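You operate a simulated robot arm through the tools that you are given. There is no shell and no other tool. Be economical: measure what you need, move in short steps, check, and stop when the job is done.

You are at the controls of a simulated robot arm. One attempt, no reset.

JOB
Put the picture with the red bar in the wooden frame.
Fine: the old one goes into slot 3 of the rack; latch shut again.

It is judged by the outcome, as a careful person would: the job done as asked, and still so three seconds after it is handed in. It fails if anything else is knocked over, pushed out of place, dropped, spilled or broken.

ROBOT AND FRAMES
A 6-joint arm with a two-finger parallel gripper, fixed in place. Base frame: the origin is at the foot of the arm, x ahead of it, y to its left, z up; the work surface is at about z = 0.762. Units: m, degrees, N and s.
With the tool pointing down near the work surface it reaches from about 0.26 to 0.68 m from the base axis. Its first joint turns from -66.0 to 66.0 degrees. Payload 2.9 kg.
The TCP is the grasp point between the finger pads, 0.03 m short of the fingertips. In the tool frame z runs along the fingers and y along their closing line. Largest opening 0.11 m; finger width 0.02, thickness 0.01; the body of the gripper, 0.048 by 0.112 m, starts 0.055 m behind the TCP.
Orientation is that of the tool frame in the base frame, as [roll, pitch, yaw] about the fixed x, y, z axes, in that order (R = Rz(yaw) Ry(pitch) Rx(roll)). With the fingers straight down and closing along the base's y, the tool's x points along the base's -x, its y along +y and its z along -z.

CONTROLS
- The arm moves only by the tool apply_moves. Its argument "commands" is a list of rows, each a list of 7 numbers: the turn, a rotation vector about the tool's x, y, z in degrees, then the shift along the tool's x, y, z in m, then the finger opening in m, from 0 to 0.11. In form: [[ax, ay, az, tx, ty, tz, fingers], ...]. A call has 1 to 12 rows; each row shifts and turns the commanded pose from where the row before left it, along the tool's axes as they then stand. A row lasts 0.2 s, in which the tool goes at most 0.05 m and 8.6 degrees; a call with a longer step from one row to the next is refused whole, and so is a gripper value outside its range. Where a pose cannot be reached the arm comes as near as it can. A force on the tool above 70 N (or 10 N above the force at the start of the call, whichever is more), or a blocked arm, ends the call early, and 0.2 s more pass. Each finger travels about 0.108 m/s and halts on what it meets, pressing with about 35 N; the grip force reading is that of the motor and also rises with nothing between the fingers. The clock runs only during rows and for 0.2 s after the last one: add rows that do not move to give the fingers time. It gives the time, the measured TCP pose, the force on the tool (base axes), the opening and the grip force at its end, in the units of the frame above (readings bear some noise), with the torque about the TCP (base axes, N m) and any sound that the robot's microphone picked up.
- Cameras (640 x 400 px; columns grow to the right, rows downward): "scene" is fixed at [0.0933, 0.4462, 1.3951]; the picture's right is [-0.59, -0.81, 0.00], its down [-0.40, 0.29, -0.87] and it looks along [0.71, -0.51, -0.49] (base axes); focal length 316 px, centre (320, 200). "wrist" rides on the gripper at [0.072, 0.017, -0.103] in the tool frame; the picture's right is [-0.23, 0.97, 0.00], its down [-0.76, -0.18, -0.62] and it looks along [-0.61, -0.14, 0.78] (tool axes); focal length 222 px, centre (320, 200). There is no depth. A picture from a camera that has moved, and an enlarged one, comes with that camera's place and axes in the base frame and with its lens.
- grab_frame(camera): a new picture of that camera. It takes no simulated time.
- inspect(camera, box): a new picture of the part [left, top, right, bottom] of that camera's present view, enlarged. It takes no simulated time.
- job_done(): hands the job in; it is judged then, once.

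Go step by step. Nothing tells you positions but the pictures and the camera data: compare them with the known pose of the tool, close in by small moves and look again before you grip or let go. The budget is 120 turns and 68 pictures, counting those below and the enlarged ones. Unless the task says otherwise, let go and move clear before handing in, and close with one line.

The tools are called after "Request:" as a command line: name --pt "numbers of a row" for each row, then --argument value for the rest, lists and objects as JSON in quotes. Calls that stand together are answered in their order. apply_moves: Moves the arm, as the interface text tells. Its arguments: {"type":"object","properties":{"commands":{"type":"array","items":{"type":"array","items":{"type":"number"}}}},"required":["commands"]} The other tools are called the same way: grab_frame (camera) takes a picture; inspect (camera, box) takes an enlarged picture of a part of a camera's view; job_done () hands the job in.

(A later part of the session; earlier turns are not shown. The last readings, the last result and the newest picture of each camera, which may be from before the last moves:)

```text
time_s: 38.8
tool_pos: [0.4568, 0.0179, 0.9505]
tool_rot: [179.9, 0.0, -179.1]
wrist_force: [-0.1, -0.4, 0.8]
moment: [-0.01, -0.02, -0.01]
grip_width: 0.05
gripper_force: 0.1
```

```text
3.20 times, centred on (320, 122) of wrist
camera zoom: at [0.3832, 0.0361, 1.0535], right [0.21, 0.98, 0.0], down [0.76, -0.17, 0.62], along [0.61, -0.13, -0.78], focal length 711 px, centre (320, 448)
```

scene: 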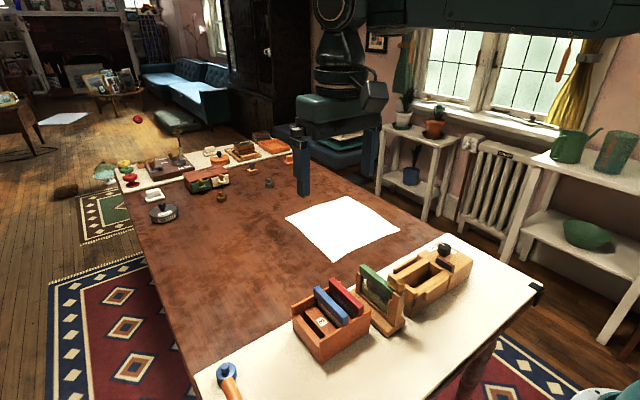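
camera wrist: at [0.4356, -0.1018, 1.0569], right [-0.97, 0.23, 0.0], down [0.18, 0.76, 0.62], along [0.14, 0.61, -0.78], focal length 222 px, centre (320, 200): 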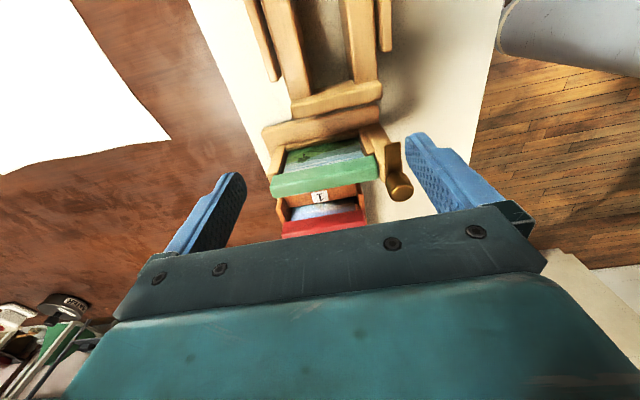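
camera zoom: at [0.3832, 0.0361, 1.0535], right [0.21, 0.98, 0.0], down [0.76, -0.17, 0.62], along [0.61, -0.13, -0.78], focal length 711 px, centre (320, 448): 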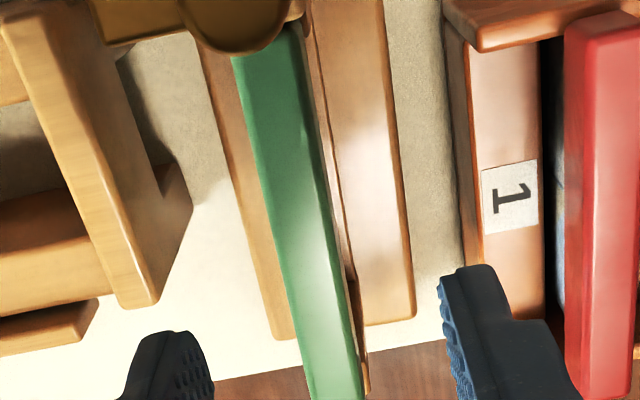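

The bar is centred. I'll descend and grip, then read.

Request:
apply_moves --pt "0 0 0 0 0 0.04 0.05" --pt "0 0 0 0 0 0.034 0.04" --pt "0 0 0 0 0 0 0.0" --pt "0 0 0 0 0 0 0.0" --pt "0 0 0 0 0 0 0.0"

Request:
apply_moves --pt "0 0 0 -0.001 0 0 0.0"

Request:
apply_moves --pt "0 0 0 0 0 -0.001 0.0"

```text
time_s: 40.0
tool_pos: [0.4562, 0.0191, 0.8758]
tool_rot: [-179.9, -0.1, -179.1]
wrist_force: [1.9, -1.9, 1.1]
moment: [-0.16, -0.83, -0.32]
grip_width: 0.0189
gripper_force: 35.2
```

```text
time_s: 40.4
tool_pos: [0.4557, 0.0189, 0.8765]
tool_rot: [-180.0, -0.1, -179.0]
wrist_force: [-2.4, -4.3, 0.2]
moment: [-0.16, -0.49, -0.2]
grip_width: 0.019
gripper_force: 34.8
```

```text
time_s: 40.8
tool_pos: [0.4569, 0.02, 0.8753]
tool_rot: [179.9, -0.1, -179.0]
wrist_force: [-0.1, 0.3, -1.2]
moment: [0.0, -0.04, 0.0]
grip_width: 0.0188
gripper_force: 35.2
```

The moments vanished with only -1.2 N. The picture may now be free, so I'll continue in small steps.

Request:
apply_moves --pt "0 0 0 0 0 -0.002 0.0"

Request:
apply_moves --pt "0 0 0 0 0 -0.002 0.0"

Request:
inspect --camera "scene" --box '[350, 255, 420, 300]'

```text
time_s: 41.2
tool_pos: [0.4573, 0.0193, 0.8775]
tool_rot: [180.0, 0.0, -179.1]
wrist_force: [0.1, 0.5, -12.5]
moment: [-0.01, -0.05, 0.03]
grip_width: 0.0187
gripper_force: 35.0
```

```text
time_s: 41.6
tool_pos: [0.4574, 0.02, 0.8797]
tool_rot: [-179.9, -0.1, -179.1]
wrist_force: [0.6, 0.1, -12.0]
moment: [-0.03, 0.0, -0.01]
grip_width: 0.0186
gripper_force: 34.6
```

```text
8.89 times, centred on (385, 278) of scene
camera zoom: at [0.0935, 0.4462, 1.3951], right [-0.59, -0.81, 0.0], down [-0.4, 0.29, -0.87], along [0.71, -0.51, -0.49], focal length 2813 px, centre (-258, -489)
```

zoom: 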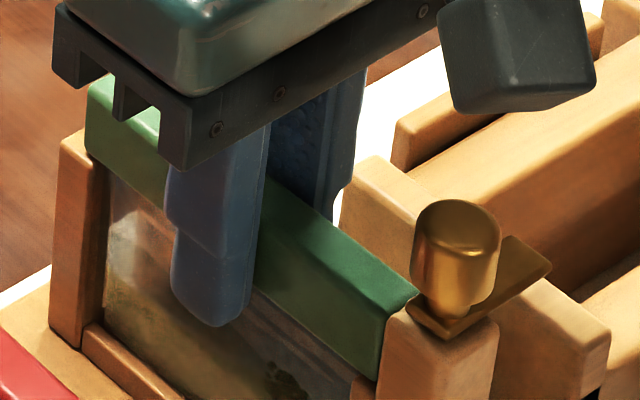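

Again the frame's full weight (12 N) comes up, so the picture is really gripped by the frame. I'll set it back down, release, and study the fixture more, since it may be the frame's clamp.

Request:
apply_moves --pt "0 0 0 0 0 0.002 0.0" --pt "0 0 0 0 0 0.002 0.0" --pt "0 0 0 0.001 0 0.0012 0.0" --pt "0 0 0 0 0 0 0.0"

Request:
inspect --camera "scene" --box '[395, 240, 475, 320]'

```text
time_s: 42.6
tool_pos: [0.4563, 0.0184, 0.8756]
tool_rot: [180.0, 0.0, -179.1]
wrist_force: [-0.2, 0.2, -12.9]
moment: [-0.03, -0.04, 0.01]
grip_width: 0.0189
gripper_force: 34.6
```

```text
5.00 times, centred on (435, 280) of scene
camera zoom: at [0.0935, 0.4462, 1.3951], right [-0.59, -0.81, 0.0], down [-0.4, 0.29, -0.87], along [0.71, -0.51, -0.49], focal length 1582 px, centre (-255, -200)
```

zoom: 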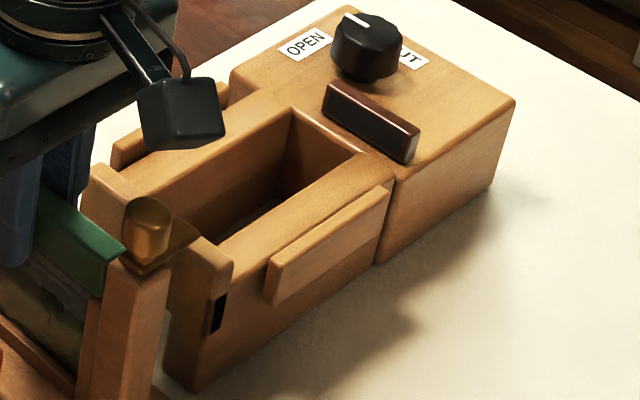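

It still hangs a hair above the table. A short, quick upward tug from here is low-risk and will show whether picture or fingers slip.

Request:
apply_moves --pt "0 0 0 0 0 -0.008 0.0"

Request:
inspect --camera "scene" --box '[350, 255, 420, 340]'

```text
time_s: 43.0
tool_pos: [0.4572, 0.0198, 0.8842]
tool_rot: [180.0, -0.1, -179.1]
wrist_force: [0.5, 0.2, -12.6]
moment: [0.02, -0.01, -0.04]
grip_width: 0.0189
gripper_force: 35.1
```

```text
4.71 times, centred on (385, 298) of scene
camera zoom: at [0.0935, 0.4462, 1.3951], right [-0.59, -0.81, 0.0], down [-0.4, 0.29, -0.87], along [0.71, -0.51, -0.49], focal length 1489 px, centre (14, -259)
```

zoom: 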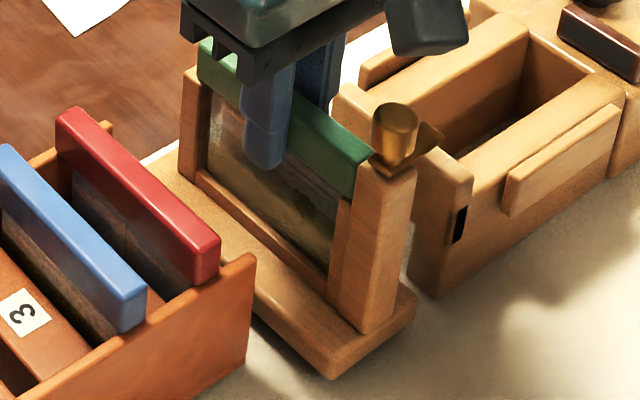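

The frame hangs firmly from the bar. I'll set it down exactly where it stood and release, then test how freely the red picture slides in the rack, for comparison.

Request:
apply_moves --pt "0 0 0 0 0 0.004 0.0" --pt "0 0 0 0 0 0.004 0.0" --pt "0 0 0 0 0 0.001 0.0"

Request:
apply_moves --pt "0 0 0 0 0 0.0005 0.0" --pt "0 0 0 0 0 0 0.0"

```text
time_s: 43.8
tool_pos: [0.456, 0.019, 0.8763]
tool_rot: [179.9, 0.0, -179.0]
wrist_force: [-4.6, -0.3, -1.0]
moment: [0.18, -0.24, 0.07]
grip_width: 0.0187
gripper_force: 34.9
```

```text
time_s: 44.4
tool_pos: [0.4562, 0.0201, 0.8748]
tool_rot: [-180.0, 0.1, -179.1]
wrist_force: [-6.4, 0.7, 18.5]
moment: [-0.01, 1.01, 0.02]
grip_width: 0.0189
gripper_force: 35.0
```

Frame is seated. I'll release, rise, and move over the red bar for a look.

Request:
apply_moves --pt "0 0 0 0 0 -0.0005 0.0" --pt "0 0 0 0 0 0 0.05" --pt "0 0 0 0 0 0 0.05" --pt "0 0 0 0 0 -0.035 0.05" --pt "0 0 0 0 0 -0.045 0.05" --pt "0 0 0 -0.008 0.04 0 0.04" --pt "0 0 0 -0.008 0.04 0 0.032" --pt "0 0 0.9 0 0.001 0.04 0.032" --pt "0 0 0 0 0 0 0.032"

Request:
inspect --camera "wrist" --box '[220, 60, 420, 205]'

Request:
inspect --camera "scene" --box '[290, 245, 430, 365]'

```text
time_s: 46.4
tool_pos: [0.4718, 0.1001, 0.9146]
tool_rot: [179.9, 0.0, 180.0]
wrist_force: [0.7, 1.2, 0.4]
moment: [-0.01, 0.01, -0.01]
grip_width: 0.0319
gripper_force: 0.1
```

```text
2.76 times, centred on (320, 132) of wrist
camera zoom: at [0.399, 0.1191, 1.0188], right [0.23, 0.97, 0.0], down [0.76, -0.18, 0.62], along [0.61, -0.14, -0.78], focal length 613 px, centre (320, 386)
```

zoom: 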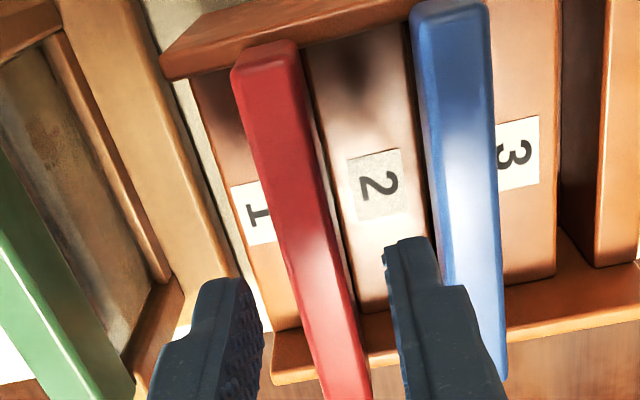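

```text
3.33 times, centred on (360, 305) of scene
camera zoom: at [0.0933, 0.4462, 1.3951], right [-0.59, -0.81, 0.0], down [-0.4, 0.29, -0.87], along [0.71, -0.51, -0.49], focal length 1055 px, centre (187, -150)
```

zoom: 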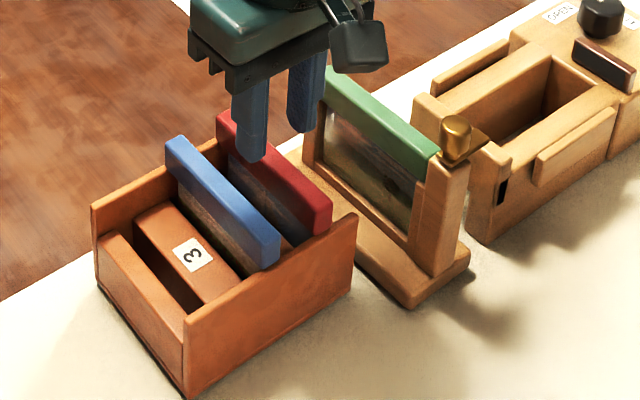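

The red bar is between the fingers. I'll descend and grip, then lift slightly and read.

Request:
apply_moves --pt "0 0 0 0 0 0.03 0.032" --pt "0 0 0 0 0 0.028 0.032" --pt "0 0 0 0 0 0 0.0" --pt "0 0 0 0 0 0 0.0" --pt "0 0 0 0 0 0 0.0"

Request:
apply_moves --pt "0 0 0 0 0 -0.003 0.0"

Request:
apply_moves --pt "0 0 0 0 0 -0.005 0.0"

Request:
inspect --camera "scene" --box '[290, 245, 430, 365]'

```text
time_s: 47.6
tool_pos: [0.4721, 0.1002, 0.8563]
tool_rot: [180.0, -0.1, 179.9]
wrist_force: [0.1, -0.5, 0.0]
moment: [-0.02, -0.03, 0.02]
grip_width: 0.015
gripper_force: 34.6
```

```text
time_s: 48.0
tool_pos: [0.4715, 0.1007, 0.861]
tool_rot: [-180.0, 0.0, 180.0]
wrist_force: [-0.3, -0.9, -0.5]
moment: [-0.01, 0.02, -0.02]
grip_width: 0.0149
gripper_force: 35.6
```

```text
time_s: 48.4
tool_pos: [0.4713, 0.1005, 0.8648]
tool_rot: [180.0, -0.1, -180.0]
wrist_force: [0.0, 0.3, -0.5]
moment: [-0.03, 0.01, 0.03]
grip_width: 0.015
gripper_force: 34.8
```

```text
3.33 times, centred on (360, 305) of scene
camera zoom: at [0.0933, 0.4462, 1.3951], right [-0.59, -0.81, 0.0], down [-0.4, 0.29, -0.87], along [0.71, -0.51, -0.49], focal length 1055 px, centre (187, -150)
```

zoom: 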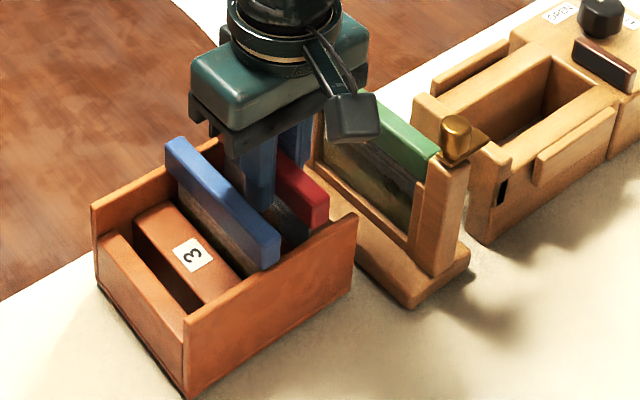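

Key finding: the red bar is 15.0 mm and slides freely, but on the green I closed on 18.8 mm. My fingertips were squeezing the frame itself below the bar. I'll lower the red back, then grip the green higher, on the bar only.

Request:
apply_moves --pt "0 0 0 0 0 0.004 0.0" --pt "0 0 0 0 0 0.004 0.0" --pt "0 0 0 0 0 0 0.0" --pt "0 0 0 0 0 0 0.032" --pt "0 0 0 0 0 0 0.032" --pt "0 0 0 0 0 -0.04 0.032" --pt "0 0 0 0 0 -0.04 0.04" --pt "0 0 0 0.005 -0.041 0 0.04" --pt "0 0 0 0.01 -0.041 0 0.04" --pt "0 0 0 0 0 0 0.04"

Request:
inspect --camera "scene" --box '[290, 245, 430, 365]'

```text
time_s: 50.6
tool_pos: [0.4559, 0.0188, 0.9362]
tool_rot: [180.0, 0.0, -180.0]
wrist_force: [0.1, -0.5, -0.4]
moment: [-0.02, 0.03, 0.01]
grip_width: 0.0402
gripper_force: 0.0
```

```text
3.33 times, centred on (360, 305) of scene
camera zoom: at [0.0933, 0.4462, 1.3951], right [-0.59, -0.81, 0.0], down [-0.4, 0.29, -0.87], along [0.71, -0.51, -0.49], focal length 1055 px, centre (187, -150)
```

zoom: 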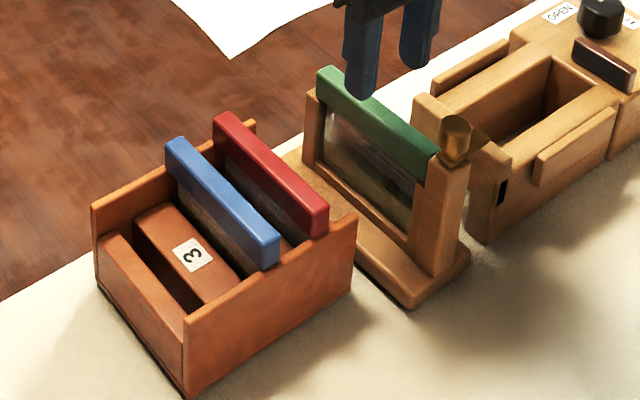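

Red is back in slot 1. Now I'll grip the green bar with the fingertips only just below its top.

Request:
apply_moves --pt "0 0 0 0 -0.0005 0.02 0.04" --pt "0 0 0 0 0 0.016 0.04" --pt "0 0 0 0 0 0 0.0" --pt "0 0 0 0 0 0 0.0" --pt "0 0 0 0 0 0 0.0"

Request:
inspect --camera "scene" --box '[350, 250, 410, 300]'

```text
time_s: 51.8
tool_pos: [0.4573, 0.0192, 0.9013]
tool_rot: [180.0, 0.0, -180.0]
wrist_force: [-0.1, 3.5, 1.0]
moment: [0.18, 0.05, 0.26]
grip_width: 0.015
gripper_force: 34.9
```

```text
8.00 times, centred on (380, 275) of scene
camera zoom: at [0.0933, 0.4463, 1.3951], right [-0.59, -0.81, 0.0], down [-0.4, 0.29, -0.87], along [0.71, -0.51, -0.49], focal length 2532 px, centre (-160, -400)
```

zoom: 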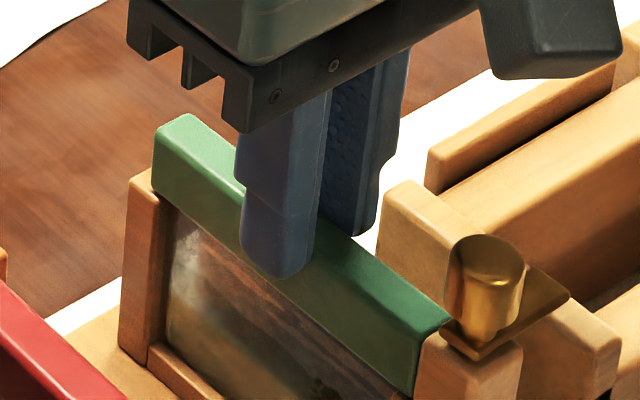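

Width is now 15.0 mm, so only the bar is held. A small lift to read the force.

Request:
apply_moves --pt "0 0 0 0 0 -0.004 0.0" --pt "0 0 0 0 0 -0.004 0.0"

Request:
inspect --camera "scene" --box '[350, 250, 410, 300]'

```text
time_s: 52.4
tool_pos: [0.4559, 0.0181, 0.9081]
tool_rot: [180.0, 0.1, -180.0]
wrist_force: [0.4, 0.4, -0.7]
moment: [-0.04, -0.01, 0.02]
grip_width: 0.0149
gripper_force: 35.2
```

```text
8.00 times, centred on (380, 275) of scene
camera zoom: at [0.0933, 0.4462, 1.3951], right [-0.59, -0.81, 0.0], down [-0.4, 0.29, -0.87], along [0.71, -0.51, -0.49], focal length 2532 px, centre (-160, -400)
```

zoom: 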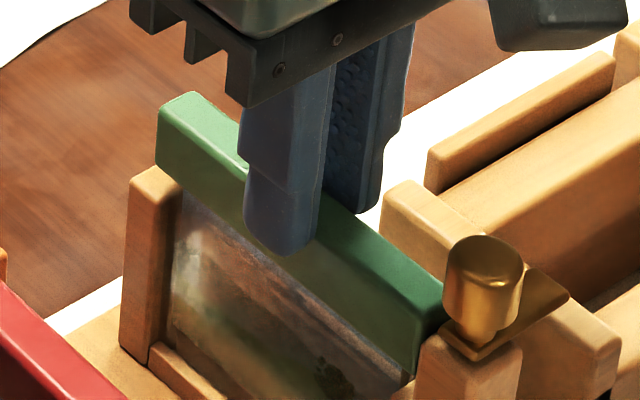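

It slides out freely. I'll lift it clear.

Request:
apply_moves --pt "0 0 0 0 0 -0.015 0.0" --pt "0 0 0 0 0 -0.02 0.0" --pt "0 0 0 0 0 -0.025 0.0" --pt "0 0 0 0 0 -0.03 0.0" --pt "0 0 0 0 0 -0.03 0.0" --pt "0 0 0 0 0 -0.02 0.0" --pt "0 0 0 0 0 0 0.0"

Request:
grab_frame --camera "scene"

```text
time_s: 54.0
tool_pos: [0.457, 0.017, 1.0488]
tool_rot: [180.0, 0.1, 180.0]
wrist_force: [0.3, 0.4, -0.1]
moment: [-0.02, -0.01, 0.0]
grip_width: 0.0147
gripper_force: 35.1
```

```text
19 pictures are left
```

scene: 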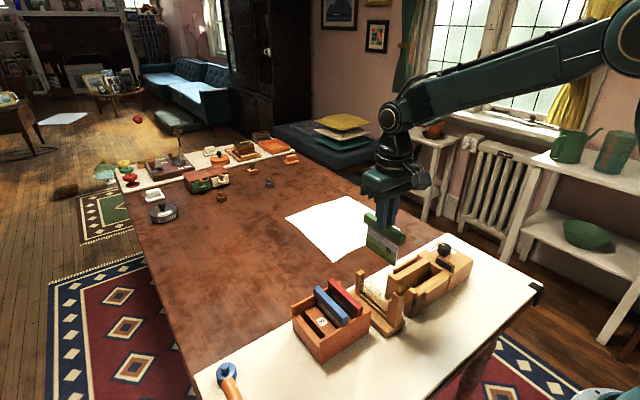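

The green picture is out. I'll carry it over slot 3 (estimated y≈0.187, x≈0.471) and stop above to compare alignment with the blue one.

Request:
apply_moves --pt "0 0 0 -0.0035 0.0425 0 0.0" --pt "0 0 0 -0.0035 0.0425 0 0.0" --pt "0 0 0 -0.0035 0.0425 0 0.0" --pt "0 0 0 -0.0035 0.0425 0 0.0" --pt "0 0 0 0 0 0.03 0.0" --pt "0 0 0 0 0 0.033 0.0" --pt "0 0 0 0 0 0 0.0"

Request:
inspect --camera "scene" --box '[280, 235, 400, 365]'

Request:
inspect --camera "wrist" --box '[220, 0, 420, 205]'

```text
time_s: 55.6
tool_pos: [0.4698, 0.1882, 0.9863]
tool_rot: [180.0, 0.1, -180.0]
wrist_force: [-0.7, 0.7, -0.1]
moment: [0.01, 0.01, -0.02]
grip_width: 0.015
gripper_force: 34.5
```

```text
3.08 times, centred on (340, 300) of scene
camera zoom: at [0.0933, 0.4462, 1.3951], right [-0.59, -0.81, 0.0], down [-0.4, 0.29, -0.87], along [0.71, -0.51, -0.49], focal length 974 px, centre (258, -108)
```

zoom: 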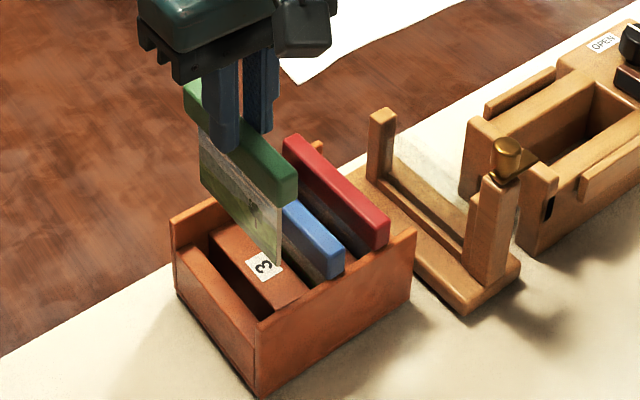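

```text
1.95 times, centred on (320, 102) of wrist
camera zoom: at [0.3983, 0.2052, 1.0897], right [0.23, 0.97, 0.0], down [0.76, -0.18, 0.62], along [0.61, -0.14, -0.78], focal length 433 px, centre (320, 390)
```

zoom: 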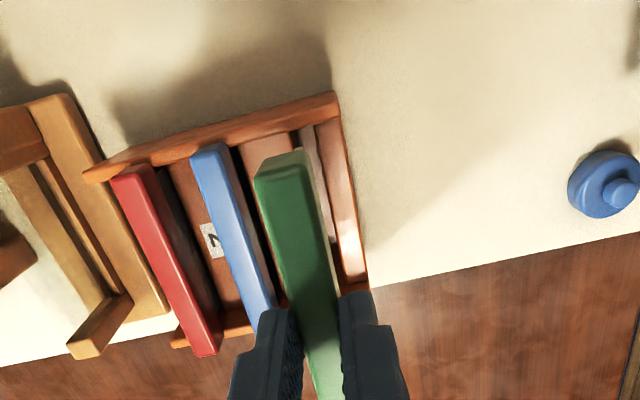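

The rack's pictures are centred at x≈0.480 and slot 3 is at y≈0.188. I'll shift +10 mm in x, lower until just above the slot, and check.

Request:
apply_moves --pt "0 0 0 -0.0105 0 0 0.0" --pt "0 0 0 0 0 0.025 0.0" --pt "0 0 0 0 0 0.022 0.0" --pt "0 0 0 0 0 0 0.0"

Request:
inspect --camera "scene" --box '[285, 255, 375, 345]'

Request:
inspect --camera "wrist" --box '[240, 10, 400, 190]'

```text
time_s: 56.6
tool_pos: [0.4822, 0.1878, 0.9404]
tool_rot: [-180.0, 0.1, 179.9]
wrist_force: [-2.6, -0.7, 19.1]
moment: [-0.07, -0.71, -0.06]
grip_width: 0.0151
gripper_force: 35.0
```

```text
4.44 times, centred on (330, 300) of scene
camera zoom: at [0.0929, 0.4461, 1.3952], right [-0.59, -0.81, 0.0], down [-0.4, 0.29, -0.87], along [0.71, -0.51, -0.49], focal length 1407 px, centre (276, -244)
```

zoom: 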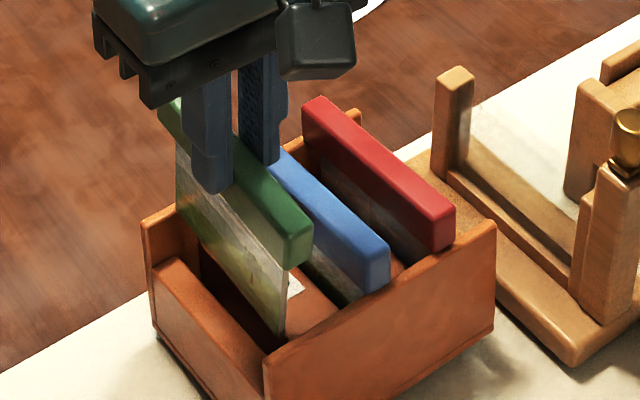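

```text
2.22 times, centred on (320, 100) of wrist
camera zoom: at [0.4086, 0.206, 1.0443], right [0.23, 0.97, 0.0], down [0.76, -0.18, 0.63], along [0.61, -0.14, -0.78], focal length 494 px, centre (320, 422)
```

zoom: 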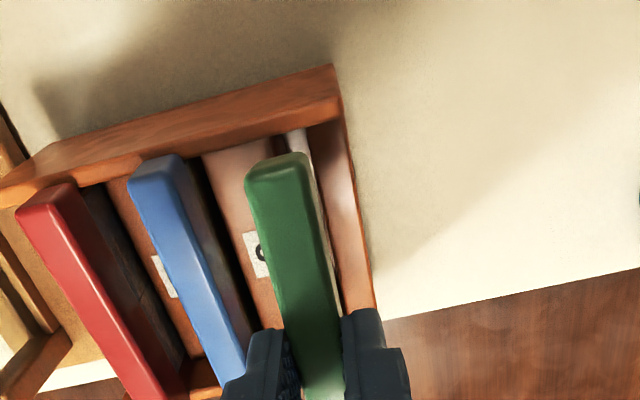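

Contact at z≈0.940: the panel's lower edge touched a divider top. I'll lift 6 mm and look closely at the slot.

Request:
apply_moves --pt "0 0 0 0 0 -0.006 0.0" --pt "0 0 0 0 0 0 0.0"

Request:
inspect --camera "wrist" --box '[290, 40, 370, 90]'

Request:
inspect --camera "scene" --box '[300, 285, 350, 345]'

```text
time_s: 57.2
tool_pos: [0.4815, 0.1876, 0.9438]
tool_rot: [179.9, -0.1, 180.0]
wrist_force: [-0.2, -0.5, 0.2]
moment: [0.01, -0.02, 0.01]
grip_width: 0.0149
gripper_force: 35.3
```

```text
8.00 times, centred on (330, 65) of wrist
camera zoom: at [0.4082, 0.2058, 1.0483], right [0.23, 0.97, 0.0], down [0.76, -0.18, 0.62], along [0.61, -0.14, -0.78], focal length 1777 px, centre (240, 1280)
```

zoom: 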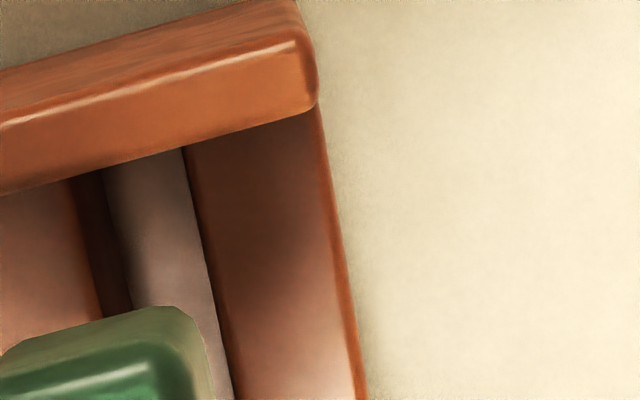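

```text
6.67 times, centred on (325, 315) of scene
camera zoom: at [0.0933, 0.4462, 1.3951], right [-0.59, -0.81, 0.0], down [-0.4, 0.29, -0.87], along [0.71, -0.51, -0.49], focal length 2110 px, centre (287, -567)
```

zoom: 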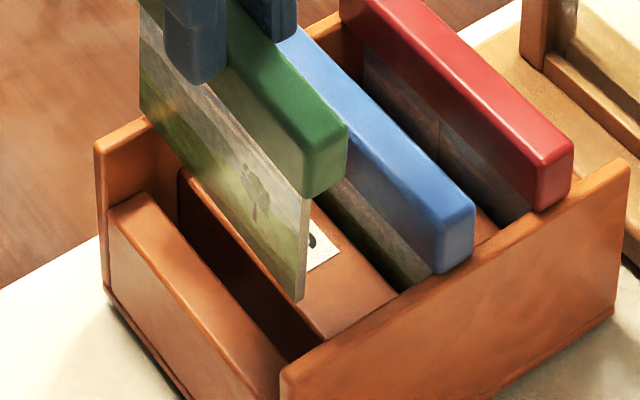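

The torque sign and the 14 mm gap at the near wall say the panel's far corner touched the far wall. I'll shift back to x≈0.471, nudge y slightly, and lower carefully.

Request:
apply_moves --pt "0 0 0 0.0105 0.0008 -0.002 0.0" --pt "0 0 0 0 0 0 0.0" --pt "0 0 0 0 0 0.006 0.0" --pt "0 0 0 0 0 0.004 0.0"

Request:
inspect --camera "scene" --box '[300, 285, 350, 345]'

```text
time_s: 58.2
tool_pos: [0.4713, 0.1887, 0.9365]
tool_rot: [-180.0, 0.0, -180.0]
wrist_force: [0.8, 0.8, 0.3]
moment: [-0.02, -0.01, 0.01]
grip_width: 0.0146
gripper_force: 34.8
```

```text
6.67 times, centred on (325, 315) of scene
camera zoom: at [0.0933, 0.4462, 1.3951], right [-0.59, -0.81, 0.0], down [-0.4, 0.29, -0.87], along [0.71, -0.51, -0.49], focal length 2110 px, centre (287, -567)
```

zoom: 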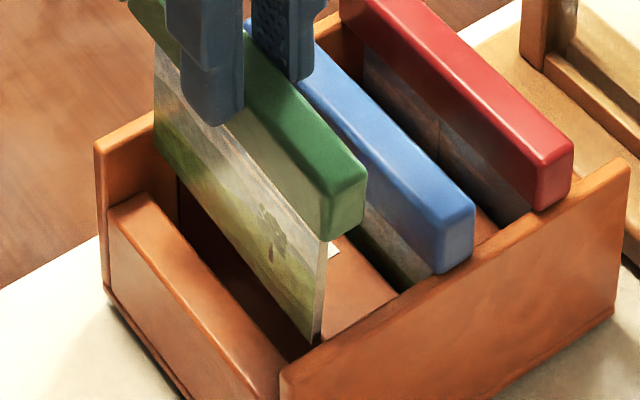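

No contact now and the panel is inside the walls. I'll keep lowering in small steps.

Request:
apply_moves --pt "0 0 0 0 0 0.008 0.0" --pt "0 0 0 0 0 0.008 0.0" --pt "0 0 0 0 0 0.008 0.0"

```text
time_s: 59.0
tool_pos: [0.4703, 0.1867, 0.9118]
tool_rot: [-180.0, -0.1, 180.0]
wrist_force: [0.6, -0.7, -0.1]
moment: [0.01, -0.01, -0.02]
grip_width: 0.0147
gripper_force: 34.6
```

Still free. Continuing down.

Request:
apply_moves --pt "0 0 0 0 0 0.008 0.0" --pt "0 0 0 0 0 0.008 0.0" --pt "0 0 0 0 0 0.006 0.0"

Request:
inspect --camera "scene" --box '[300, 275, 370, 345]'

```text
time_s: 59.8
tool_pos: [0.4701, 0.1888, 0.8908]
tool_rot: [-180.0, 0.0, 180.0]
wrist_force: [0.3, 0.5, -0.2]
moment: [-0.01, 0.03, 0.02]
grip_width: 0.0148
gripper_force: 34.8
```

```text
5.71 times, centred on (335, 310) of scene
camera zoom: at [0.0933, 0.4462, 1.3951], right [-0.59, -0.81, 0.0], down [-0.4, 0.29, -0.87], along [0.71, -0.51, -0.49], focal length 1808 px, centre (234, -429)
```

zoom: 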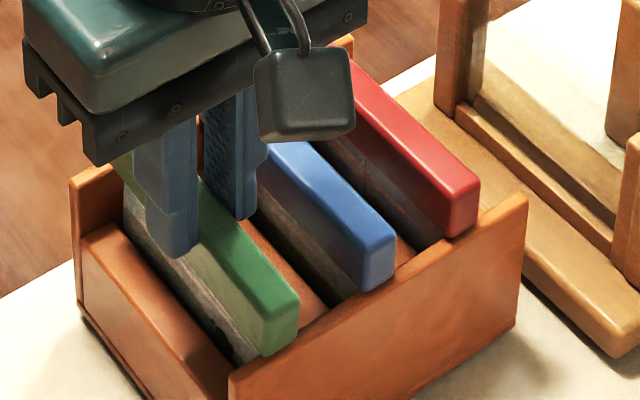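

It is going into slot 3 and nearly seated. I'll lower by small steps until contact.

Request:
apply_moves --pt "0 0 0 0 0 0.002 0.0" --pt "0 0 0 0 0 0.002 0.0"

Request:
apply_moves --pt "0 0 0 0 0 0.002 0.0" --pt "0 0 0 0 0 0.002 0.0"

```text
time_s: 60.4
tool_pos: [0.4702, 0.1885, 0.8857]
tool_rot: [179.9, 0.0, 180.0]
wrist_force: [-0.1, 0.2, 0.5]
moment: [0.01, 0.03, -0.04]
grip_width: 0.0148
gripper_force: 34.9
```

```text
time_s: 61.0
tool_pos: [0.4711, 0.1889, 0.8831]
tool_rot: [179.8, 0.1, -180.0]
wrist_force: [-0.6, -1.9, 15.8]
moment: [-0.05, 0.93, 0.06]
grip_width: 0.0148
gripper_force: 34.2
```

Light contact: the bar is at its rest. I'll ease off 1 mm, release with a small opening, and check.

Request:
apply_moves --pt "0 0 0 0 0 -0.001 0.0" --pt "0 0 0 0 0 0 0.028" --pt "0 0 0 0 0 0 0.028" --pt "0 0 0 0 0 -0.04 0.028" --pt "0 0 0 0 0 -0.045 0.028" --pt "0 0 0 0 0 0 0.028"

Request:
inspect --camera "scene" --box '[300, 275, 370, 345]'

```text
time_s: 62.4
tool_pos: [0.4716, 0.189, 0.9696]
tool_rot: [-179.9, 0.0, 180.0]
wrist_force: [0.0, 0.6, -0.1]
moment: [0.01, -0.03, 0.0]
grip_width: 0.0282
gripper_force: 0.1
```

```text
5.71 times, centred on (335, 310) of scene
camera zoom: at [0.0933, 0.4462, 1.3951], right [-0.59, -0.81, 0.0], down [-0.4, 0.29, -0.87], along [0.71, -0.51, -0.49], focal length 1808 px, centre (234, -429)
```

zoom: 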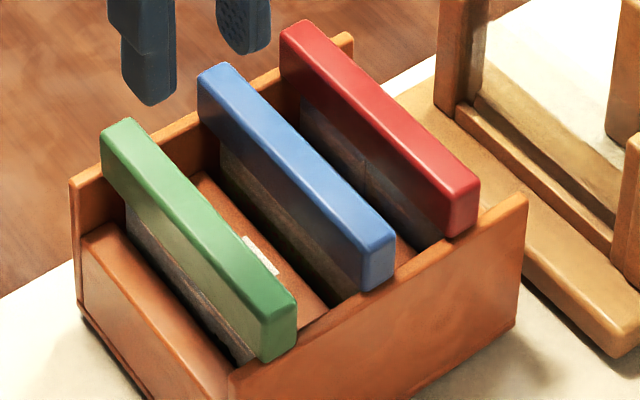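

The green picture sits in slot 3, level with the others. Next: grip the red one the same way (TCP z≈0.883) and lift it out.

Request:
apply_moves --pt "0 0 0 0 -0.044 0 0.03" --pt "0 0 0 0 -0.0443 0 0.03" --pt "0 0 0 0 0 0.045 0.03" --pt "0 0 0 0 0 0.0415 0.03" --pt "0 0 0 0 0 0 0.0" --pt "0 0 0 0 0 0 0.0" --pt "0 0 0 0 0 0 0.0"

Request:
apply_moves --pt "0 0 0 0 0 -0.01 0.0" --pt "0 0 0 0 0 -0.02 0.0" --pt "0 0 0 0 0 -0.03 0.0" --pt "0 0 0 0 0 -0.035 0.0" --pt "0 0 0 0 0 -0.04 0.0" --pt "0 0 0 0 0 -0.035 0.0" --pt "0 0 0 0 0 0 0.0"

Request:
inspect --camera "scene" --box '[290, 205, 430, 345]'

```text
time_s: 64.0
tool_pos: [0.4688, 0.1003, 0.8829]
tool_rot: [-180.0, 0.0, -180.0]
wrist_force: [0.4, -1.0, 0.5]
moment: [0.02, 0.0, 0.02]
grip_width: 0.0148
gripper_force: 35.0
```

```text
time_s: 65.6
tool_pos: [0.4703, 0.101, 1.0537]
tool_rot: [-180.0, 0.0, -179.9]
wrist_force: [0.5, -0.1, 0.4]
moment: [0.01, -0.01, 0.02]
grip_width: 0.0144
gripper_force: 34.8
```

```text
2.86 times, centred on (360, 275) of scene
camera zoom: at [0.0933, 0.4462, 1.3951], right [-0.59, -0.81, 0.0], down [-0.4, 0.29, -0.87], along [0.71, -0.51, -0.49], focal length 904 px, centre (206, -14)
```

zoom: 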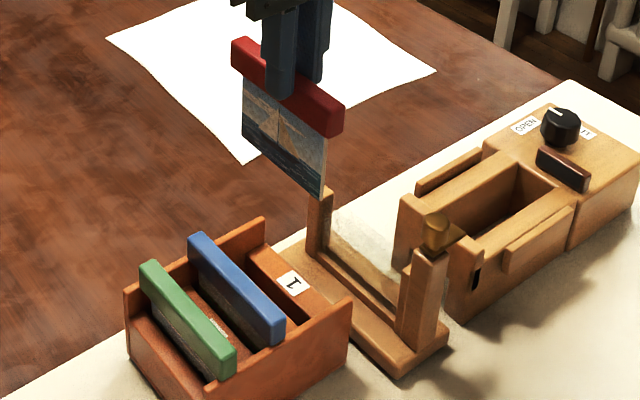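

Red is out. I'll carry it back to the exact lateral spot where the green was gripped in the frame and look before inserting.

Request:
apply_moves --pt "0 0 0 0.007 -0.041 0 0.0" --pt "0 0 0 0.007 -0.0415 0 0.0" --pt "0 0 0 0 0 0.02 0.0" --pt "0 0 0 0 0 0.02 0.0" --pt "0 0 0 0 0 0 0.0" --pt "0 0 0 0 0 0 0.0"

Request:
inspect --camera "scene" --box '[345, 235, 425, 335]'

Request:
inspect --camera "wrist" --box '[240, 30, 400, 170]'

```text
time_s: 67.0
tool_pos: [0.4558, 0.018, 1.0128]
tool_rot: [-179.9, 0.0, -180.0]
wrist_force: [0.1, 0.0, -1.0]
moment: [0.02, -0.02, -0.01]
grip_width: 0.0148
gripper_force: 35.1
```

```text
4.00 times, centred on (385, 285) of scene
camera zoom: at [0.0933, 0.4462, 1.3951], right [-0.59, -0.81, 0.0], down [-0.4, 0.29, -0.87], along [0.71, -0.51, -0.49], focal length 1266 px, centre (60, -140)
```

zoom: 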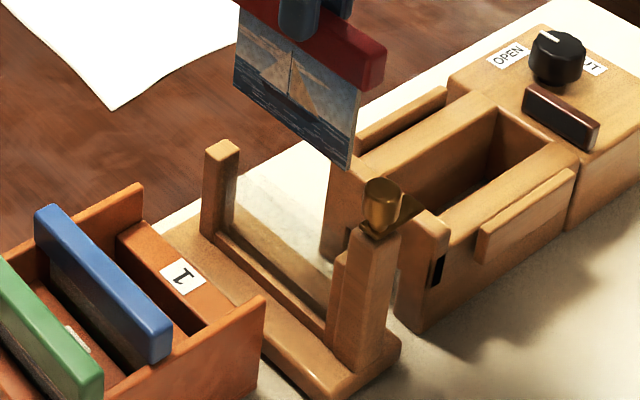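

```text
2.86 times, centred on (320, 100) of wrist
camera zoom: at [0.3831, 0.0357, 1.1162], right [0.23, 0.97, 0.0], down [0.76, -0.18, 0.62], along [0.61, -0.14, -0.78], focal length 635 px, centre (320, 486)
```

zoom: 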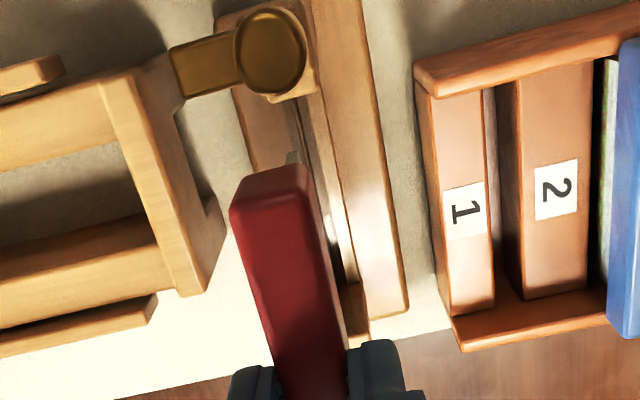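

Alignment looks right, with the panel above the groove between stile and post. Lowering in short stages while watching force.

Request:
apply_moves --pt "0 0 0 0 0 0.006 0.0" --pt "0 0 0 0 0 0.006 0.0" --pt "0 0 0 0 0 0.006 0.0"

Request:
apply_moves --pt "0 0 0 0 0 0.006 0.0" --pt "0 0 0 0 0 0.006 0.0"

```text
time_s: 67.8
tool_pos: [0.4572, 0.0177, 0.9945]
tool_rot: [-180.0, -0.1, -180.0]
wrist_force: [0.1, 0.4, -0.2]
moment: [-0.02, 0.03, 0.04]
grip_width: 0.0149
gripper_force: 35.3
```

```text
time_s: 68.4
tool_pos: [0.4574, 0.0179, 0.9832]
tool_rot: [180.0, 0.0, -180.0]
wrist_force: [0.1, 0.1, -0.6]
moment: [-0.03, 0.02, 0.03]
grip_width: 0.0148
gripper_force: 34.9
```

Request:
apply_moves --pt "0 0 0 0 0 0.006 0.0" --pt "0 0 0 0 0 0.006 0.0"

Request:
inspect --camera "scene" --box '[345, 235, 425, 335]'

```text
time_s: 69.0
tool_pos: [0.4564, 0.0176, 0.9704]
tool_rot: [180.0, 0.0, -180.0]
wrist_force: [0.3, 0.3, 0.4]
moment: [-0.02, -0.01, 0.01]
grip_width: 0.0146
gripper_force: 35.5
```

```text
4.00 times, centred on (385, 285) of scene
camera zoom: at [0.0933, 0.4462, 1.3951], right [-0.59, -0.81, 0.0], down [-0.4, 0.29, -0.87], along [0.71, -0.51, -0.49], focal length 1266 px, centre (60, -140)
```

zoom: 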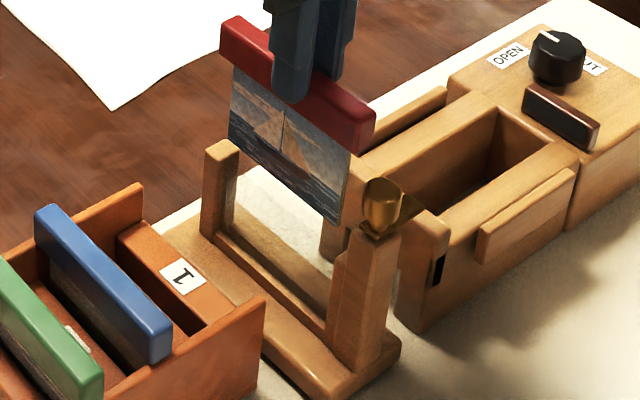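

The panel bottom is at the groove entry now, with no contact. I'll continue with smaller steps.

Request:
apply_moves --pt "0 0 0 0 0 0.004 0.0" --pt "0 0 0 0 0 0.004 0.0"

Request:
apply_moves --pt "0 0 0 0 0 0.004 0.0" --pt "0 0 0 0 0 0.003 0.0"

```text
time_s: 69.6
tool_pos: [0.4571, 0.0176, 0.9628]
tool_rot: [179.9, 0.0, 180.0]
wrist_force: [0.0, 0.4, -0.5]
moment: [-0.01, -0.03, 0.02]
grip_width: 0.0149
gripper_force: 34.8
```

```text
time_s: 70.2
tool_pos: [0.4547, 0.0185, 0.9572]
tool_rot: [-180.0, 0.1, -180.0]
wrist_force: [-12.2, -0.1, 23.8]
moment: [-0.02, -0.03, -0.03]
grip_width: 0.0151
gripper_force: 34.7
```

Contact at the far stile's chamfer (pushed toward -x). I'll back up 3 mm, shift 1.5 mm toward -x, and retry.

Request:
apply_moves --pt "0 0 0 0 0 -0.004 0.0" --pt "0 0 0 0.0017 0 0 0.0" --pt "0 0 0 0 0 0.002 0.0" --pt "0 0 0 0 0 0.002 0.0"

Request:
apply_moves --pt "0 0 0 0 0 0.002 0.0"

```text
time_s: 71.2
tool_pos: [0.4543, 0.0175, 0.9561]
tool_rot: [180.0, 0.1, 180.0]
wrist_force: [-3.5, -0.5, 7.6]
moment: [0.01, -0.1, 0.01]
grip_width: 0.0145
gripper_force: 34.9
```

```text
time_s: 71.6
tool_pos: [0.454, 0.0175, 0.9555]
tool_rot: [-180.0, 0.1, 180.0]
wrist_force: [-10.3, 0.0, 23.1]
moment: [0.02, -0.21, 0.0]
grip_width: 0.0147
gripper_force: 34.7
```

Less contact; another 1.5 mm toward -x.

Request:
apply_moves --pt "0 0 0 0 0 -0.004 0.0" --pt "0 0 0 0.0015 0 0 0.0" --pt "0 0 0 0 0 0.002 0.0" --pt "0 0 0 0 0 0.002 0.0"

Request:
apply_moves --pt "0 0 0 0 0 0.002 0.0"

```text
time_s: 72.6
tool_pos: [0.4533, 0.0181, 0.9533]
tool_rot: [-179.9, 0.0, -180.0]
wrist_force: [-2.0, -0.5, 5.2]
moment: [0.0, -0.03, 0.01]
grip_width: 0.0148
gripper_force: 34.9
```

```text
time_s: 73.0
tool_pos: [0.4536, 0.019, 0.9536]
tool_rot: [-180.0, 0.1, -180.0]
wrist_force: [-10.7, 0.1, 22.7]
moment: [-0.02, -0.2, 0.01]
grip_width: 0.0149
gripper_force: 35.1
```

It follows a chamfer slope, so I'll shift 2 mm more.

Request:
apply_moves --pt "0 0 0 0 0 -0.004 0.0" --pt "0 0 0 0.002 0 0 0.0" --pt "0 0 0 0 0 0.002 0.0" --pt "0 0 0 0 0 0.002 0.0"

Request:
apply_moves --pt "0 0 0 0 0 0.002 0.0"

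Request:
inspect --camera "scene" --box '[355, 255, 415, 315]'

```text
time_s: 74.0
tool_pos: [0.4508, 0.0171, 0.951]
tool_rot: [-180.0, 0.0, -180.0]
wrist_force: [0.7, -0.3, 0.3]
moment: [-0.01, 0.0, -0.01]
grip_width: 0.0145
gripper_force: 35.2
```

```text
time_s: 74.4
tool_pos: [0.4513, 0.0181, 0.9496]
tool_rot: [180.0, 0.0, -180.0]
wrist_force: [-0.8, 0.3, -0.4]
moment: [-0.01, 0.03, 0.01]
grip_width: 0.0146
gripper_force: 35.2
```

```text
6.67 times, centred on (385, 285) of scene
camera zoom: at [0.0933, 0.4462, 1.3951], right [-0.59, -0.81, 0.0], down [-0.4, 0.29, -0.87], along [0.71, -0.51, -0.49], focal length 2110 px, centre (-113, -367)
```

zoom: 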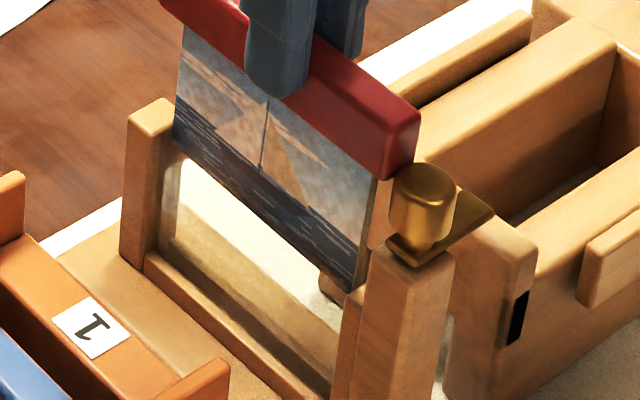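

It's inside the groove now with no force. I'll go a little deeper and feel for the x clearance, to keep the bar end off the latch knob.

Request:
apply_moves --pt "0 0 0 0 0 0.004 0.0" --pt "0 0 0 0 0 0.004 0.0"

Request:
apply_moves --pt "0 0 0 -0.0015 0 0 0.0"

```text
time_s: 75.0
tool_pos: [0.4503, 0.0194, 0.9412]
tool_rot: [180.0, 0.0, -179.9]
wrist_force: [0.7, 0.7, 0.1]
moment: [0.02, -0.02, 0.02]
grip_width: 0.0148
gripper_force: 34.7
```

```text
time_s: 75.4
tool_pos: [0.4521, 0.0195, 0.9418]
tool_rot: [179.9, -0.1, 180.0]
wrist_force: [-1.9, -0.3, 0.2]
moment: [0.0, 0.13, 0.01]
grip_width: 0.0146
gripper_force: 35.4
```

The far limit of the slack is found, and the bar end is already passing the knob without contact. I'll back off 0.4 mm and keep lowering.

Request:
apply_moves --pt "0 0 0 0.0004 0 0.004 0.0" --pt "0 0 0 0 0 0.005 0.0" --pt "0 0 0 0 0 0.005 0.0"

Request:
apply_moves --pt "0 0 0 0 0 0.005 0.0" --pt "0 0 0 0 0 0.005 0.0"

```text
time_s: 76.2
tool_pos: [0.4511, 0.0172, 0.9272]
tool_rot: [-180.0, 0.0, 180.0]
wrist_force: [-0.2, -0.3, 0.0]
moment: [-0.06, 0.02, -0.02]
grip_width: 0.0149
gripper_force: 35.0
```

```text
time_s: 76.8
tool_pos: [0.451, 0.0184, 0.917]
tool_rot: [180.0, 0.0, 180.0]
wrist_force: [-1.9, -0.2, -0.1]
moment: [-0.02, 0.15, 0.0]
grip_width: 0.0146
gripper_force: 35.1
```

Sliding in freely. Last ~16 mm in small steps.

Request:
apply_moves --pt "0 0 0 0 0 0.004 0.0" --pt "0 0 0 0 0 0.004 0.0"

Request:
apply_moves --pt "0 0 0 0 0 0.003 0.0"

Request:
apply_moves --pt "0 0 0 0 0 0.003 0.0"

```text
time_s: 77.4
tool_pos: [0.4524, 0.0182, 0.9093]
tool_rot: [-179.9, 0.0, -180.0]
wrist_force: [-1.0, -0.4, -0.2]
moment: [0.0, 0.1, 0.03]
grip_width: 0.0148
gripper_force: 34.8
```

```text
time_s: 77.8
tool_pos: [0.4525, 0.0171, 0.9077]
tool_rot: [-180.0, -0.1, 180.0]
wrist_force: [0.5, 0.0, -0.7]
moment: [0.02, 0.02, -0.04]
grip_width: 0.0148
gripper_force: 35.0
```

```text
time_s: 78.2
tool_pos: [0.4507, 0.0183, 0.9048]
tool_rot: [-180.0, 0.0, -180.0]
wrist_force: [0.4, -0.2, -0.7]
moment: [0.03, -0.01, 0.0]
grip_width: 0.0147
gripper_force: 35.1
```

Request:
apply_moves --pt "0 0 0 0 0 0.002 0.0"

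Request:
apply_moves --pt "0 0 0 0 0 0.002 0.0"

Request:
apply_moves --pt "0 0 0 0 0 0.0015 0.0"

```text
time_s: 78.6
tool_pos: [0.4524, 0.0191, 0.901]
tool_rot: [-180.0, 0.1, -180.0]
wrist_force: [-0.6, -0.2, -0.8]
moment: [0.0, 0.0, 0.01]
grip_width: 0.0147
gripper_force: 34.8
```

```text
time_s: 79.0
tool_pos: [0.4527, 0.0193, 0.9002]
tool_rot: [180.0, 0.0, -180.0]
wrist_force: [0.3, 0.9, -0.3]
moment: [-0.05, -0.01, 0.0]
grip_width: 0.0147
gripper_force: 34.9
```

```text
time_s: 79.4
tool_pos: [0.453, 0.0184, 0.8996]
tool_rot: [180.0, 0.1, -180.0]
wrist_force: [-6.1, -1.1, 19.6]
moment: [0.01, 0.54, -0.03]
grip_width: 0.0147
gripper_force: 34.8
```

Seated at the same depth as the green was. I'll release, rise, move above the latch knob and pre-turn the tool.

Request:
apply_moves --pt "0 0 0 0 0 -0.0007 0.0" --pt "0 0 0 0 0 0 0.04" --pt "0 0 0 0 0 0 0.04" --pt "0 0 0 0 0 -0.04 0.04" --pt "0 0 0 0 0 -0.04 0.05" --pt "0 0 0 0.029 0 0 0.05" --pt "0 0 0 0.0285 0.0005 0 0.05" --pt "0 0 0 0 0 0 0.05"

Request:
inspect --camera "wrist" --box '[240, 60, 400, 185]'

```text
time_s: 81.2
tool_pos: [0.3942, 0.0192, 0.9792]
tool_rot: [-179.9, 0.0, -180.0]
wrist_force: [-0.1, 0.2, 0.1]
moment: [0.0, -0.01, -0.02]
grip_width: 0.05
gripper_force: 0.1
```

```text
3.20 times, centred on (320, 122) of wrist
camera zoom: at [0.3222, 0.036, 1.0822], right [0.23, 0.97, 0.0], down [0.76, -0.18, 0.62], along [0.61, -0.14, -0.78], focal length 711 px, centre (320, 448)
```

zoom: 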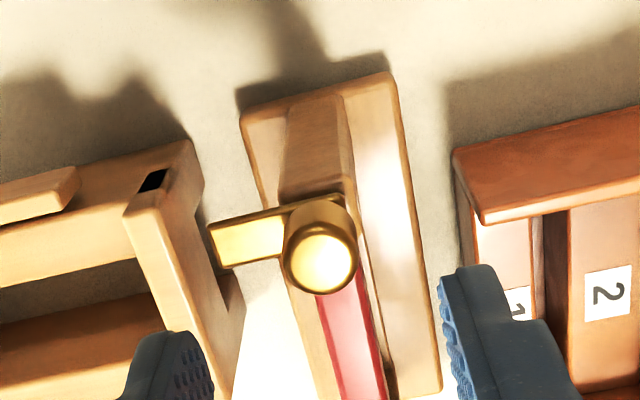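

The knob is centred below. I'll pre-turn the tool by 50°, descend and grip.

Request:
apply_moves --pt "0 0 8.4 0.0008 0.0005 0 0.05" --pt "0 0 8.4 0 0 0 0.05" --pt "0 0 8.4 0 0 0 0.05" --pt "0 0 8.4 0 0 0 0.05" --pt "0 0 8.4 0 0 0 0.05" --pt "0 0 8 0 0 0 0.05" --pt "0 0 0 0 0 0.03 0.05" --pt "0 0 0 0 0 0.019 0.045" --pt "0 0 0 0 0 0 0.0" --pt "0 0 0 0 0 0 0.0" --pt "0 0 0 0 0 0 0.0"

Request:
apply_moves --pt "0 0 -8 0 0 0 0.0" --pt "0 0 -8 0 0 0 0.0" --pt "0 0 -8 0 0 0 0.0" --pt "0 0 -8 0 0 0 0.0" --pt "0 0 -8 0 0 0 0.0" --pt "0 0 -8 0 0 0 0.0" --pt "0 0 -8 0 0 0 0.0" --pt "0 0 -8 0 0 0 0.0" --pt "0 0 -8 0 0 0 0.0" --pt "0 0 -8 0 0 0 0.0"

```text
time_s: 83.6
tool_pos: [0.394, 0.019, 0.929]
tool_rot: [-179.9, 0.0, 130.0]
wrist_force: [3.5, 3.0, -0.7]
moment: [0.16, -0.01, 0.01]
grip_width: 0.0194
gripper_force: 35.2
```

```text
time_s: 85.8
tool_pos: [0.3935, 0.0195, 0.9305]
tool_rot: [180.0, -0.1, -149.8]
wrist_force: [-1.4, -0.9, 0.5]
moment: [-0.05, 0.08, 0.01]
grip_width: 0.0191
gripper_force: 35.3
```

Turned 80° with low torque. I'll continue to the closed stop.

Request:
apply_moves --pt "0 0 -7 0 0 0 0.0" --pt "0 0 -7 0 0 0 0.0"

Request:
inspect --camera "scene" --box '[365, 255, 425, 300]'

```text
time_s: 86.4
tool_pos: [0.3938, 0.0188, 0.9288]
tool_rot: [179.9, -0.2, -136.0]
wrist_force: [-0.5, -1.4, -0.7]
moment: [-0.22, 0.18, -0.25]
grip_width: 0.0191
gripper_force: 35.1
```

```text
8.89 times, centred on (395, 278) of scene
camera zoom: at [0.0934, 0.4462, 1.3951], right [-0.59, -0.81, 0.0], down [-0.4, 0.29, -0.87], along [0.71, -0.51, -0.49], focal length 2813 px, centre (-347, -489)
```

zoom: 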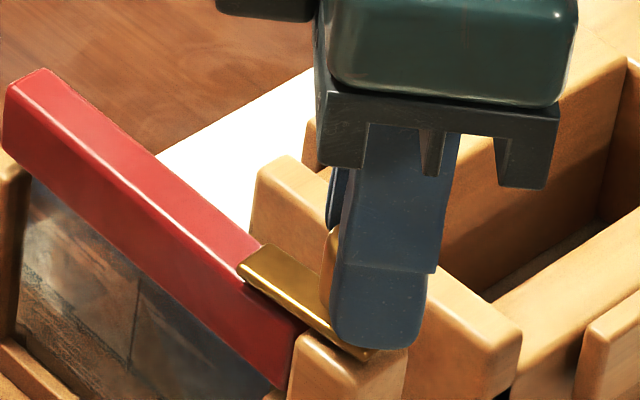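

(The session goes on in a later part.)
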